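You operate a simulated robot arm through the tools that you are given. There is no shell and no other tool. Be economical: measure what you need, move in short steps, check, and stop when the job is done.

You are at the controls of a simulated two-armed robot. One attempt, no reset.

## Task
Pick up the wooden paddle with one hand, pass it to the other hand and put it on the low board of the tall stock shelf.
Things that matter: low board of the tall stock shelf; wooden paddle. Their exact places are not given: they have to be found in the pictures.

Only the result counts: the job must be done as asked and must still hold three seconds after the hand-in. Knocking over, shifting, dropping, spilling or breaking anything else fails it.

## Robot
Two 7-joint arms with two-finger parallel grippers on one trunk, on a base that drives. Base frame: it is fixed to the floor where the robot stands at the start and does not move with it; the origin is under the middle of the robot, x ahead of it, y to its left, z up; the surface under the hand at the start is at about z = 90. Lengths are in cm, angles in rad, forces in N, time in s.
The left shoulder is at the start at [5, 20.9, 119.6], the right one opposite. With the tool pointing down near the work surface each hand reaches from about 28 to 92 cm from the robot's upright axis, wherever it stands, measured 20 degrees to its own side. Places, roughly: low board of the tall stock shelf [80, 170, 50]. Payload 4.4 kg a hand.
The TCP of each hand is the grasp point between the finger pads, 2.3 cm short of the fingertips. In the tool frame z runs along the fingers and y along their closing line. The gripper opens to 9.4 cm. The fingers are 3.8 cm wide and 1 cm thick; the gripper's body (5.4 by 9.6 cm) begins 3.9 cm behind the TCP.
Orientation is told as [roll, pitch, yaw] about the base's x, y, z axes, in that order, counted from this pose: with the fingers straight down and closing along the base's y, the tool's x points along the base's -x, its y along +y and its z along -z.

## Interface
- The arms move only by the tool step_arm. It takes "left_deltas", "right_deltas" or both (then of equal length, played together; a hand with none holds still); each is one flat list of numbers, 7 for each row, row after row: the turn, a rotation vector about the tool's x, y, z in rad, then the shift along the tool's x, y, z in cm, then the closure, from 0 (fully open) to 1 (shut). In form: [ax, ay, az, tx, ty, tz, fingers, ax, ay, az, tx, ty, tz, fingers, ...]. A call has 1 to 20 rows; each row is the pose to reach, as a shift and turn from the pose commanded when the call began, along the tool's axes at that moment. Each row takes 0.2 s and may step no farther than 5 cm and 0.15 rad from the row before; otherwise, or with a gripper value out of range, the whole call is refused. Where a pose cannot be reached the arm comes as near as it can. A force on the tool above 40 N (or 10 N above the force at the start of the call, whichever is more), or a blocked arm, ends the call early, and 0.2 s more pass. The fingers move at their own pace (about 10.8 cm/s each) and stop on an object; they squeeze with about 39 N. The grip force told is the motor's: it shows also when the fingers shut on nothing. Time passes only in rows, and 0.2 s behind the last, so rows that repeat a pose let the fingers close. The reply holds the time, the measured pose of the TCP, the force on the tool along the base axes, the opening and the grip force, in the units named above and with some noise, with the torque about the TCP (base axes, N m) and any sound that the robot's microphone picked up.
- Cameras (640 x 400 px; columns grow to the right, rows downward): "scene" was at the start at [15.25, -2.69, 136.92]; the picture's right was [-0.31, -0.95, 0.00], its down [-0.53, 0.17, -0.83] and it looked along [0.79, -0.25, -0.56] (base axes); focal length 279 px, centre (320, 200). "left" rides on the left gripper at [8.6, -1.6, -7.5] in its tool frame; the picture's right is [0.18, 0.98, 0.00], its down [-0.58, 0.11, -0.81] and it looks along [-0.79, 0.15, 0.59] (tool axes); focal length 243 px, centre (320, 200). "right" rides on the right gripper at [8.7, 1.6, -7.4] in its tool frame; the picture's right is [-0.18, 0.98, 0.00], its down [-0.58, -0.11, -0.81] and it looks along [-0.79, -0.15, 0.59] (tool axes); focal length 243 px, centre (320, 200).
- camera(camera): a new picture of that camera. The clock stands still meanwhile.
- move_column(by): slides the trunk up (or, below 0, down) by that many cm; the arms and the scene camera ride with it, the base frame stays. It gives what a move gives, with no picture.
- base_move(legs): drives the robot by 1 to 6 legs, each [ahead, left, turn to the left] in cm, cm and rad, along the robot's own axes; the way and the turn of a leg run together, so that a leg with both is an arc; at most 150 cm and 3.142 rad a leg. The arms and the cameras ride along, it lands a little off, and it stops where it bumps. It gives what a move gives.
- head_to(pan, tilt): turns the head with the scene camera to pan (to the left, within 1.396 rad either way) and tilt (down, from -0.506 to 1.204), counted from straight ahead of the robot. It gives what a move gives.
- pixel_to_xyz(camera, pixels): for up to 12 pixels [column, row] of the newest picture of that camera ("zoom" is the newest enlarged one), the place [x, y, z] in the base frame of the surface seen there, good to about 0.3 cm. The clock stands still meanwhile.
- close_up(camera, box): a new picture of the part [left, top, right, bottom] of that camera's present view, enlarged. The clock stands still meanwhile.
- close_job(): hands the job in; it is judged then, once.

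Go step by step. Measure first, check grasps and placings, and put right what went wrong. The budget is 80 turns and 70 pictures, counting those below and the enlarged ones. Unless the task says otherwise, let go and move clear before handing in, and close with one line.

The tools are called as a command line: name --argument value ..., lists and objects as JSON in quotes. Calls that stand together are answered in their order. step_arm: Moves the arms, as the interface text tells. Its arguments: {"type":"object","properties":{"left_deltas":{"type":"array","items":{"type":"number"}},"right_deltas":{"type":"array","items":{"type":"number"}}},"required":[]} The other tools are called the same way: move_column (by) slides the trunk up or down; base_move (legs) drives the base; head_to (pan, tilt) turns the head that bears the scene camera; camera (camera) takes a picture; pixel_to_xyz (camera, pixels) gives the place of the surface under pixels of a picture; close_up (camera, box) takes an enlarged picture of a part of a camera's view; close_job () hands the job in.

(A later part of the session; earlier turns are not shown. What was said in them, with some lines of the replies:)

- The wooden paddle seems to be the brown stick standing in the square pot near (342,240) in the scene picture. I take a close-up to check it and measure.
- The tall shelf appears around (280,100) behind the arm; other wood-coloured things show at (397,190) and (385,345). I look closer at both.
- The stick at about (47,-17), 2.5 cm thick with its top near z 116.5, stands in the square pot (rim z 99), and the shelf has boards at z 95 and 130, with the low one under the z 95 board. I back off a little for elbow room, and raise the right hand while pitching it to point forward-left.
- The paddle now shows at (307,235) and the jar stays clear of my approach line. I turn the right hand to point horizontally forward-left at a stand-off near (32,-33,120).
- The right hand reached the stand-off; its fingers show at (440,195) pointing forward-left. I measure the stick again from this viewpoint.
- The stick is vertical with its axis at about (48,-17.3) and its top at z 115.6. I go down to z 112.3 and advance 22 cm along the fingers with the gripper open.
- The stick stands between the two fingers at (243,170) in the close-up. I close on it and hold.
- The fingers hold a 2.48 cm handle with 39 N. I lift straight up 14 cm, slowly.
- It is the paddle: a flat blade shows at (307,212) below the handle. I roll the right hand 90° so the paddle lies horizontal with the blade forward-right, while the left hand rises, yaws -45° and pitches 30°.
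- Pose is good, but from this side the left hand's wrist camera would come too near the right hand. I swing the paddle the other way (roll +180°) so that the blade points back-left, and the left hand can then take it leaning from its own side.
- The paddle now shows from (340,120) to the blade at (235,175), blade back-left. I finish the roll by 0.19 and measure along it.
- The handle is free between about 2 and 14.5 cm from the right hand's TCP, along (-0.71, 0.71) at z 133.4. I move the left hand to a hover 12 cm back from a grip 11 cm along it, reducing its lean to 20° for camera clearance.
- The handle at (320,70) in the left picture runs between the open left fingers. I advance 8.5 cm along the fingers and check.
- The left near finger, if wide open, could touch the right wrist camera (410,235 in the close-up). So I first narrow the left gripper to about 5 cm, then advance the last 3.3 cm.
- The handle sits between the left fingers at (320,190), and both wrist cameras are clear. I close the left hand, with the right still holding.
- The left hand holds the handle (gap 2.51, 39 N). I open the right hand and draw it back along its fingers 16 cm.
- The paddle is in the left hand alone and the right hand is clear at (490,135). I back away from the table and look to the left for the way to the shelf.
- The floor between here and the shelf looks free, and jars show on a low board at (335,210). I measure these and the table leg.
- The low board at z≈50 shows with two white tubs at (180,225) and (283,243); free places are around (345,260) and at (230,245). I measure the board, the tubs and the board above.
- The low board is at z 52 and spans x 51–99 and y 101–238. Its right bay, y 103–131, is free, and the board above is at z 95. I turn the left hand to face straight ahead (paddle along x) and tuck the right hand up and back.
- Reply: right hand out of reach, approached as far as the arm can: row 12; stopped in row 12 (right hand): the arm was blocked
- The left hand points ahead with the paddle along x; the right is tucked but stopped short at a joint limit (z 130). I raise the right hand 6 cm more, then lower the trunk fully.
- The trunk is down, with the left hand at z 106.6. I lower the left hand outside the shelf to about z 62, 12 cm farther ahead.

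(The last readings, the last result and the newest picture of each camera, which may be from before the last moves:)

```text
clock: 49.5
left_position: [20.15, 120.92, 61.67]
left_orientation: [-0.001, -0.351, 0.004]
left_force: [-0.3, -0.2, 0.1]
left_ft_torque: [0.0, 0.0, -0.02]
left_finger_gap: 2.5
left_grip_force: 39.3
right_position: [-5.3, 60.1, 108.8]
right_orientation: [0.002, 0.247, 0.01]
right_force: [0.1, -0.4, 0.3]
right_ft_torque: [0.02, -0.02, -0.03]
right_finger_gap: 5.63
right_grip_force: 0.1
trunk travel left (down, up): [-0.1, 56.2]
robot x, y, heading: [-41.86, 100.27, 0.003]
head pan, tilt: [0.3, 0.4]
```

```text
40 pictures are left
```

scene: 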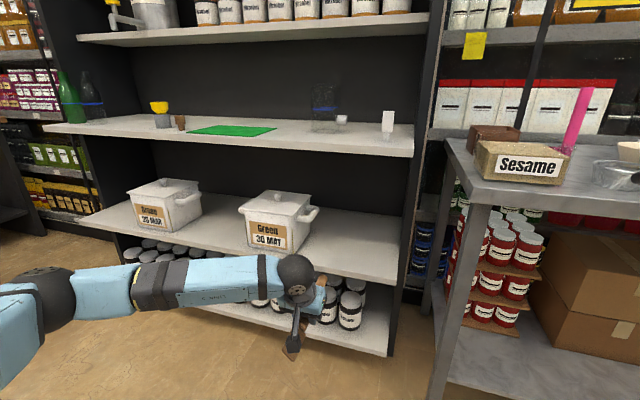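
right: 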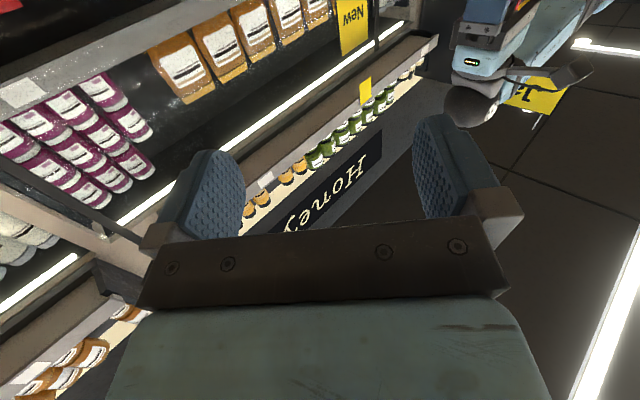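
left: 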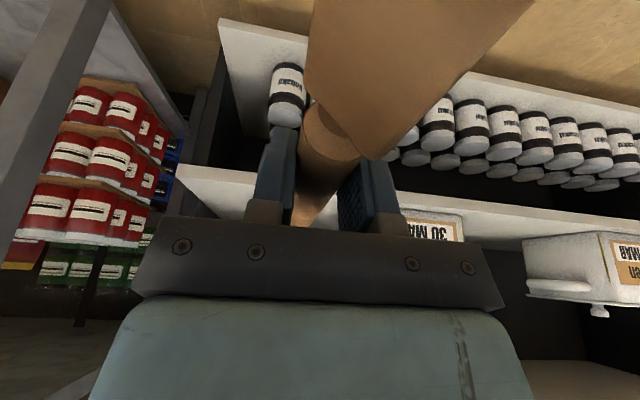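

The forearm reaches sideways to the left from the wrist at (298,275). I measure its course to see whether it would meet the tub.

pixel_to_xyz --camera "scene" --pixels '[[297, 258], [265, 257], [230, 260], [165, 265], [100, 272], [50, 275], [200, 303], [300, 330], [275, 192], [270, 225], [405, 135], [318, 212]]'

```text
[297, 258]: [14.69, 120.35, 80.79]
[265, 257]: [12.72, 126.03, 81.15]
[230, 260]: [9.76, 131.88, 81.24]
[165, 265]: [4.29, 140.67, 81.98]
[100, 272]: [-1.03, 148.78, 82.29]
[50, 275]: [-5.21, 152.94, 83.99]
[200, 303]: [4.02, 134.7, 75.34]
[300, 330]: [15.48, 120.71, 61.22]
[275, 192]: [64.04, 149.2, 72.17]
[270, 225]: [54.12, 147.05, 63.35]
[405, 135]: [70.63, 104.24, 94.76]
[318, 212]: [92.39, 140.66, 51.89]
```

The forearm (top z 81–84) slants back-left from the wrist, so a placing at y≈112 and x≈65 keeps it outside and clear of the tub (y≥133, x≥54). I sidestep 8.5 cm to the right and drive ahead 25 cm, then check.

base_move --legs '[[0, -8.5, 0], [25, 0, 0]]'

head_to --pan 0.3 --tilt 0.6

camera --camera "scene"

camera --camera "left"

```text
clock: 52.4
left_position: [45.09, 112.57, 61.75]
left_orientation: [-0.001, -0.349, 0.003]
left_force: [0.3, -0.1, 0.1]
left_ft_torque: [0.03, 0.03, 0.02]
left_finger_gap: 2.5
left_grip_force: 39.1
right_position: [19.66, 51.56, 108.79]
right_orientation: [0.004, 0.249, 0.012]
right_force: [-0.1, 0.7, -0.3]
right_ft_torque: [0.03, 0.04, -0.02]
right_finger_gap: 5.67
right_grip_force: 0.1
trunk travel left (down, up): [-0.1, 56.2]
robot x, y, heading: [-17.24, 92.4, -0.0]
head pan, tilt: [0.3, 0.4]
```

```text
clock: 53.1
left_position: [44.88, 112.62, 61.7]
left_orientation: [-0.002, -0.35, 0.004]
left_force: [0.1, 0.1, 0.6]
left_ft_torque: [0.02, 0.02, 0.01]
left_finger_gap: 2.5
left_grip_force: 39.4
right_position: [19.55, 51.57, 108.74]
right_orientation: [0.002, 0.248, 0.015]
right_force: [-0.4, 0.2, -0.7]
right_ft_torque: [-0.01, 0.03, 0.0]
right_finger_gap: 5.67
right_grip_force: 0.1
trunk travel left (down, up): [-0.1, 56.2]
robot x, y, heading: [-16.84, 91.75, 0.0]
head pan, tilt: [0.3, 0.6]
```

```text
39 pictures are left
```

scene: 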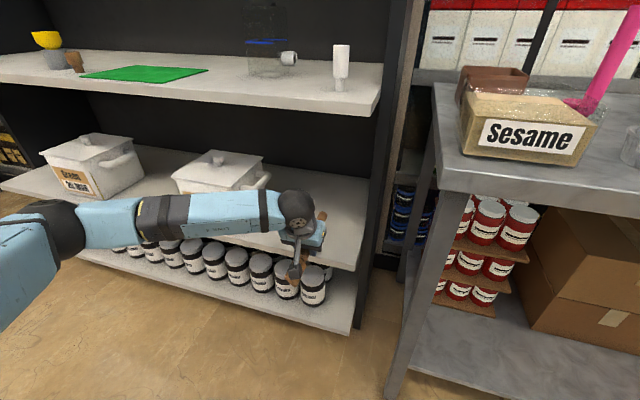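

```text
38 pictures are left
```

left: 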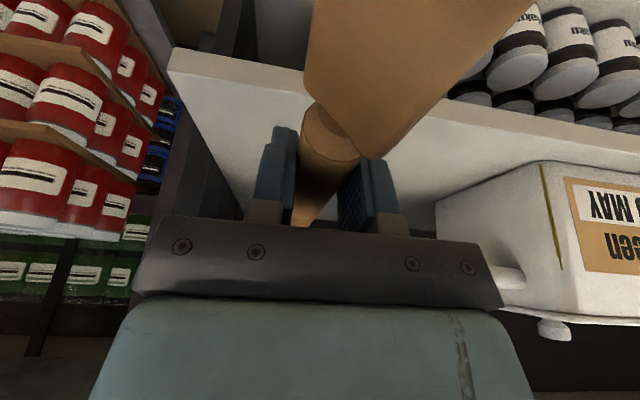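

The handle end is over the board's right bay, with the board edge at (190,60)–(400,120) and the tub handle at (515,278) in the left picture. I measure the clearances.

pixel_to_xyz --camera "left" --pixels '[[178, 60], [250, 85], [215, 160], [515, 278], [440, 215], [235, 200], [420, 160]]'

pixel_to_xyz --camera "scene" --pixels '[[296, 195], [265, 200], [230, 195], [175, 200], [100, 205], [350, 100], [262, 180], [220, 158], [190, 190], [265, 230], [370, 115]]'

```text
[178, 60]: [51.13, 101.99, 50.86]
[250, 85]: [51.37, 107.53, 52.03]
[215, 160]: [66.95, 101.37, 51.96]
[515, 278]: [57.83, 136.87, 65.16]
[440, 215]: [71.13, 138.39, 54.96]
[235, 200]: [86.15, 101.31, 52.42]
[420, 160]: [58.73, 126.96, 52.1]
```

```text
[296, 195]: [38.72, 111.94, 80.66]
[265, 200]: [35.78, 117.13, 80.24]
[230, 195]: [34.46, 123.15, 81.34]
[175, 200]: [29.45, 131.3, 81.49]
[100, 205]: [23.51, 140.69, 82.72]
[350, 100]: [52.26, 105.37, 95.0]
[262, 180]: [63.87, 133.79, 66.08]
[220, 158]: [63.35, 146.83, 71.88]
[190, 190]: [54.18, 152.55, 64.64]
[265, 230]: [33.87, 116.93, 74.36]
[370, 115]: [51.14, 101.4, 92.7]
```

After 20 cm more the forearm passes about 4 cm clear of the tub handle and stays in front of it. I drive 15 cm ahead.

base_move --legs '[[15, 0, 0]]'

camera --camera "scene"

camera --camera "left"

```text
clock: 54.5
left_position: [60.17, 112.52, 61.54]
left_orientation: [-0.001, -0.349, 0.002]
left_force: [0.4, -0.6, 0.0]
left_ft_torque: [0.02, 0.01, 0.0]
left_finger_gap: 2.48
left_grip_force: 38.5
right_position: [34.56, 51.55, 108.73]
right_orientation: [0.004, 0.25, 0.01]
right_force: [0.0, 0.0, 0.0]
right_ft_torque: [-0.06, 0.01, 0.01]
right_finger_gap: 5.63
right_grip_force: 0.0
trunk travel left (down, up): [-0.1, 56.2]
robot x, y, heading: [-2.12, 92.11, 0.001]
head pan, tilt: [0.3, 0.6]
```

```text
37 pictures are left
```

scene: 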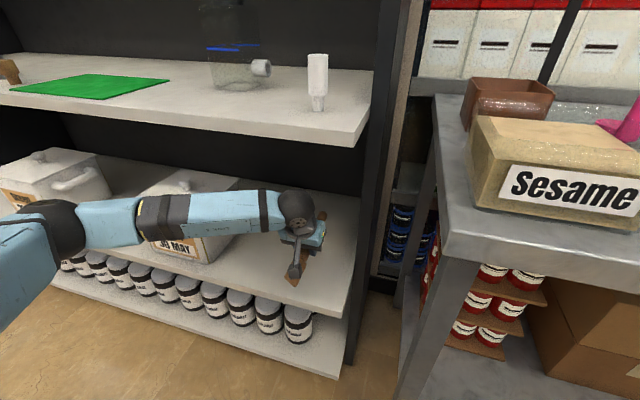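

```text
36 pictures are left
```

left: 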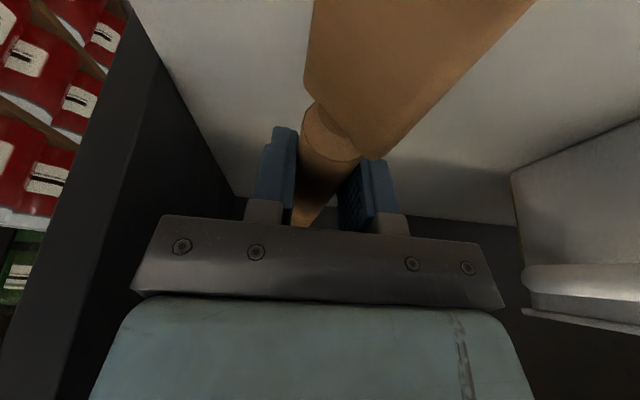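

The paddle is over the free bay, 10 cm from the side panel and well off the tub. I move 5 cm deeper and then down to just above the board.

step_arm --left_deltas '[0, 0, 0, -2.35, 0, 0.86, 1, 0, 0, 0, -4.7, 0, 1.71, 1, 0, 0, 0, -4.2, 0, 3.2, 1, 0, 0, 0, -3.6, 0, 4.8, 1, 0, 0, 0, -3, 0, 6.3, 1, 0, 0, 0, -2.65, 0, 7.2, 1]'

camera --camera "scene"

camera --camera "left"

```text
clock: 55.9
left_position: [64.95, 112.54, 55.72]
left_orientation: [0.0, -0.35, 0.003]
left_force: [0.2, -0.3, 0.1]
left_ft_torque: [0.01, 0.03, 0.02]
left_finger_gap: 2.47
left_grip_force: 38.8
right_position: [34.44, 51.5, 108.86]
right_orientation: [0.003, 0.249, 0.012]
right_force: [0.5, -0.4, 0.1]
right_ft_torque: [0.03, 0.01, 0.0]
right_finger_gap: 5.66
right_grip_force: 0.1
trunk travel left (down, up): [-0.1, 56.2]
robot x, y, heading: [-2.03, 92.3, -0.001]
head pan, tilt: [0.3, 0.6]
```

```text
35 pictures are left
```

scene: 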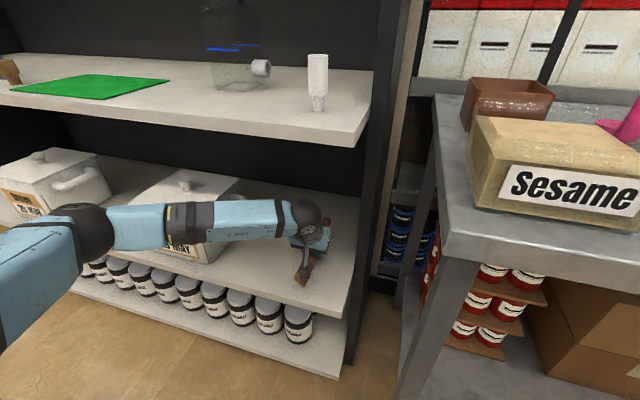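

```text
34 pictures are left
```

left: 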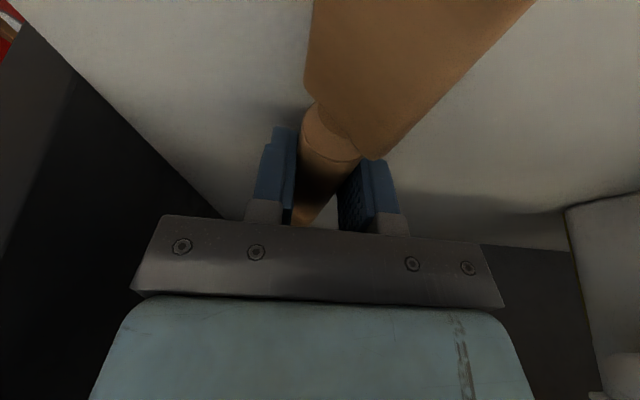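

The paddle hovers just above the board; its blade end is at about (300,280) in the scene. I check it against the front edge.

close_up --camera "scene" --box '[230, 190, 370, 320]'

pixel_to_xyz --camera "scene" --pixels '[[302, 278], [300, 283], [298, 292], [300, 304], [325, 222], [315, 245], [285, 280]]'

```text
3.08 times, centred on (300, 255) of scene
```

zoom: 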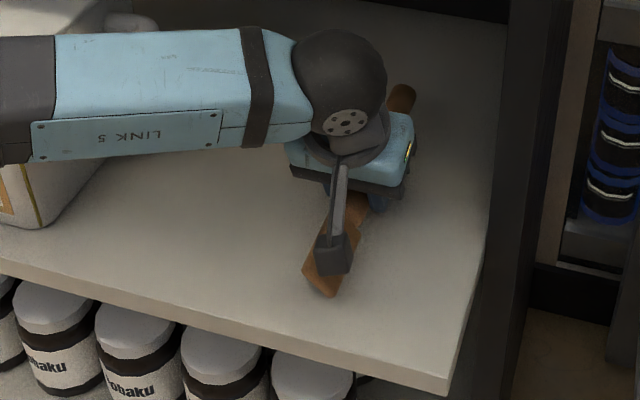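

```text
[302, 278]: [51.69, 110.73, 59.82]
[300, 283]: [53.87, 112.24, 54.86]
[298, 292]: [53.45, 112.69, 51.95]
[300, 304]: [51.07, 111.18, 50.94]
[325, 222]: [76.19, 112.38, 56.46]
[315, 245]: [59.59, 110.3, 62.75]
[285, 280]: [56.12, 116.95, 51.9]
```

The blade end is at x≈54, inside the edge at x 51, and the handle end is near x 79. I lower the last 0.8 cm gently.

step_arm --left_deltas '[0, 0, 0, 0.07, 0, 0.19, 1, 0, 0, 0, 0.14, 0, 0.38, 1, 0, 0, 0, 0.2, 0, 0.56, 1, 0, 0, 0, 0.27, 0, 0.75, 1]'

```text
clock: 56.9
left_position: [64.83, 112.42, 55.04]
left_orientation: [-0.003, -0.352, 0.003]
left_force: [-0.3, 0.2, -0.2]
left_ft_torque: [0.01, 0.0, 0.0]
left_finger_gap: 2.52
left_grip_force: 39.4
right_position: [34.43, 51.51, 108.71]
right_orientation: [0.003, 0.25, 0.012]
right_force: [0.1, 0.6, 0.3]
right_ft_torque: [-0.02, 0.04, 0.01]
right_finger_gap: 5.66
right_grip_force: 0.1
trunk travel left (down, up): [-0.1, 56.2]
robot x, y, heading: [-2.1, 91.53, -0.004]
head pan, tilt: [0.3, 0.6]
```

There is no contact yet at z 55.0. I lower by another 0.4 cm in tiny steps.

step_arm --left_deltas '[0, 0, 0, 0.04, 0, 0.1, 1, 0, 0, 0, 0.07, 0, 0.2, 1, 0, 0, 0, 0.1, 0, 0.29, 1, 0, 0, 0, 0.14, 0, 0.38, 1]'

```text
clock: 57.9
left_position: [64.88, 112.47, 54.76]
left_orientation: [-0.001, -0.354, 0.002]
left_force: [-1.7, 0.6, 10.6]
left_ft_torque: [0.17, 0.19, -0.11]
left_finger_gap: 2.49
left_grip_force: 39.2
right_position: [34.32, 51.48, 108.83]
right_orientation: [0.003, 0.247, 0.011]
right_force: [0.7, 0.3, -0.3]
right_ft_torque: [-0.04, -0.01, -0.01]
right_finger_gap: 5.64
right_grip_force: 0.0
trunk travel left (down, up): [-0.1, 56.2]
robot x, y, heading: [-1.99, 92.16, -0.008]
head pan, tilt: [0.3, 0.6]
```

Contact at z 54.76 (10.6 N). I back off 0.15 cm and open the left fingers by steps.

step_arm --left_deltas '[0, 0, 0, -0.05, 0, -0.14, 1, 0, 0, 0, -0.05, 0, -0.14, 0.72, 0, 0, 0, -0.05, 0, -0.14, 0.68, 0, 0, 0, -0.05, 0, -0.14, 0.6, 0, 0, 0, -0.05, 0, -0.14, 0.45, 0, 0, 0, -0.05, 0, -0.14, 0.3, 0, 0, 0, -0.05, 0, -0.14, 0.3]'

camera --camera "left"

close_up --camera "scene" --box '[230, 190, 370, 320]'

```text
clock: 59.5
left_position: [64.78, 112.52, 54.82]
left_orientation: [0.0, -0.353, 0.002]
left_force: [-1.6, -3.2, 4.1]
left_ft_torque: [0.06, 0.08, 0.09]
left_finger_gap: 6.42
left_grip_force: 0.0
right_position: [34.48, 51.53, 108.86]
right_orientation: [0.003, 0.249, 0.012]
right_force: [-0.3, -0.1, -0.4]
right_ft_torque: [0.01, 0.02, -0.02]
right_finger_gap: 5.62
right_grip_force: 0.0
trunk travel left (down, up): [-0.1, 56.2]
robot x, y, heading: [-2.0, 92.4, -0.002]
head pan, tilt: [0.3, 0.6]
```

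```text
32 pictures are left
```

left: 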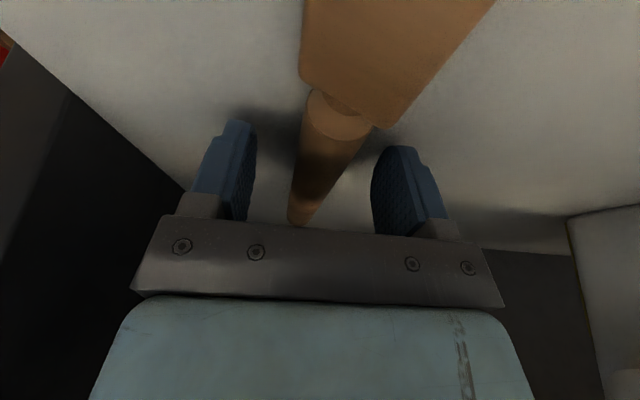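

```text
3.08 times, centred on (300, 255) of scene
```

zoom: 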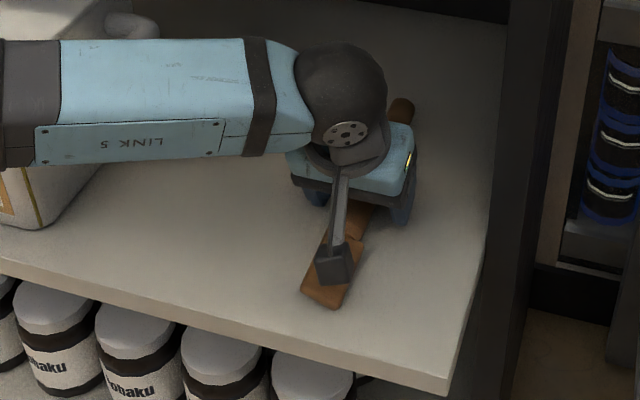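

The paddle lies free on the board between the open fingers. I lift the hand straight up 7 cm and look again.

step_arm --left_deltas '[0, 0, 0, -0.34, 0, -0.94, 0.3, 0, 0, 0, -0.8, 0, -2.2, 0.3, 0, 0, 0, -1.4, 0, -3.8, 0.3, 0, 0, 0, -2.4, 0, -6.58, 0.3]'

base_move --legs '[[-40, 0, 0]]'

camera --camera "scene"

```text
clock: 60.5
left_position: [65.02, 112.56, 61.89]
left_orientation: [-0.001, -0.351, 0.002]
left_force: [0.0, 0.3, -0.5]
left_ft_torque: [-0.01, 0.0, -0.03]
left_finger_gap: 6.58
left_grip_force: 0.1
right_position: [34.41, 51.56, 108.9]
right_orientation: [0.005, 0.247, 0.009]
right_force: [0.1, 0.1, 0.0]
right_ft_torque: [0.0, -0.01, 0.0]
right_finger_gap: 5.67
right_grip_force: 0.0
trunk travel left (down, up): [-0.1, 56.2]
robot x, y, heading: [-2.22, 91.86, -0.005]
head pan, tilt: [0.3, 0.6]
```

```text
clock: 63.0
left_position: [24.93, 112.63, 62.0]
left_orientation: [-0.001, -0.352, 0.002]
left_force: [-0.9, -0.2, 0.0]
left_ft_torque: [0.01, -0.02, 0.0]
left_finger_gap: 6.58
left_grip_force: 0.1
right_position: [-5.61, 51.52, 108.84]
right_orientation: [0.003, 0.247, 0.008]
right_force: [-0.3, 0.4, 0.4]
right_ft_torque: [0.0, -0.05, 0.04]
right_finger_gap: 5.63
right_grip_force: 0.0
trunk travel left (down, up): [-0.1, 56.2]
robot x, y, heading: [-41.85, 91.79, -0.002]
head pan, tilt: [0.3, 0.6]
```

```text
30 pictures are left
```

scene: 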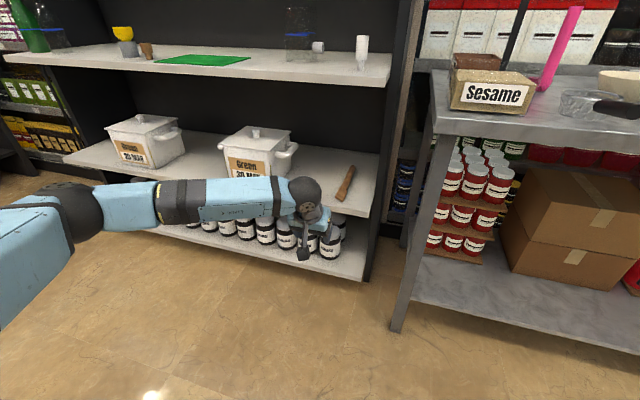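

The paddle lies on the low board at (345,185), seemingly undisturbed, and the hands are clear. I verify its place and the tubs.

close_up --camera "scene" --box '[90, 90, 400, 280]'

pixel_to_xyz --camera "scene" --pixels '[[351, 168], [346, 180], [340, 195], [337, 200], [255, 133], [143, 118]]'

```text
2.06 times, centred on (245, 185) of scene
```

zoom: 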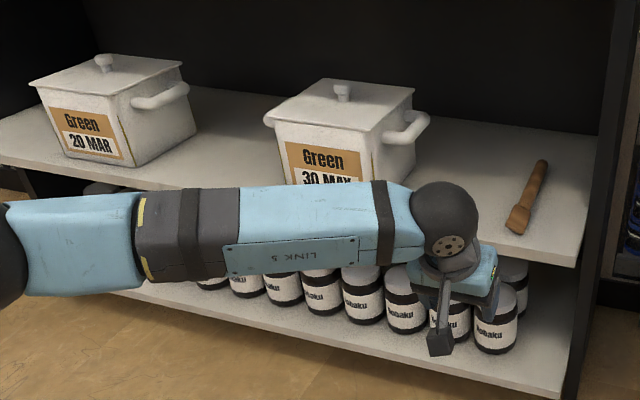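

```text
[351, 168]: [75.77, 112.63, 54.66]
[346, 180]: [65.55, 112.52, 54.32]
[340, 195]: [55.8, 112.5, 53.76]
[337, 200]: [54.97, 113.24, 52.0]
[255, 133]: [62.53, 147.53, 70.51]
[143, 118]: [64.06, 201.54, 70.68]
```

The paddle lies flat on the low board (x 55–79, y 112.5), the tubs look unmoved, and both hands are clear, so I hand in.

close_job

```text
The job is handed in.
```

The right hand picked up the wooden paddle and passed it to the left, and the left laid it flat on the low board of the tall stock shelf. I let go, backed clear and handed in, and the last picture showed nothing else disturbed.
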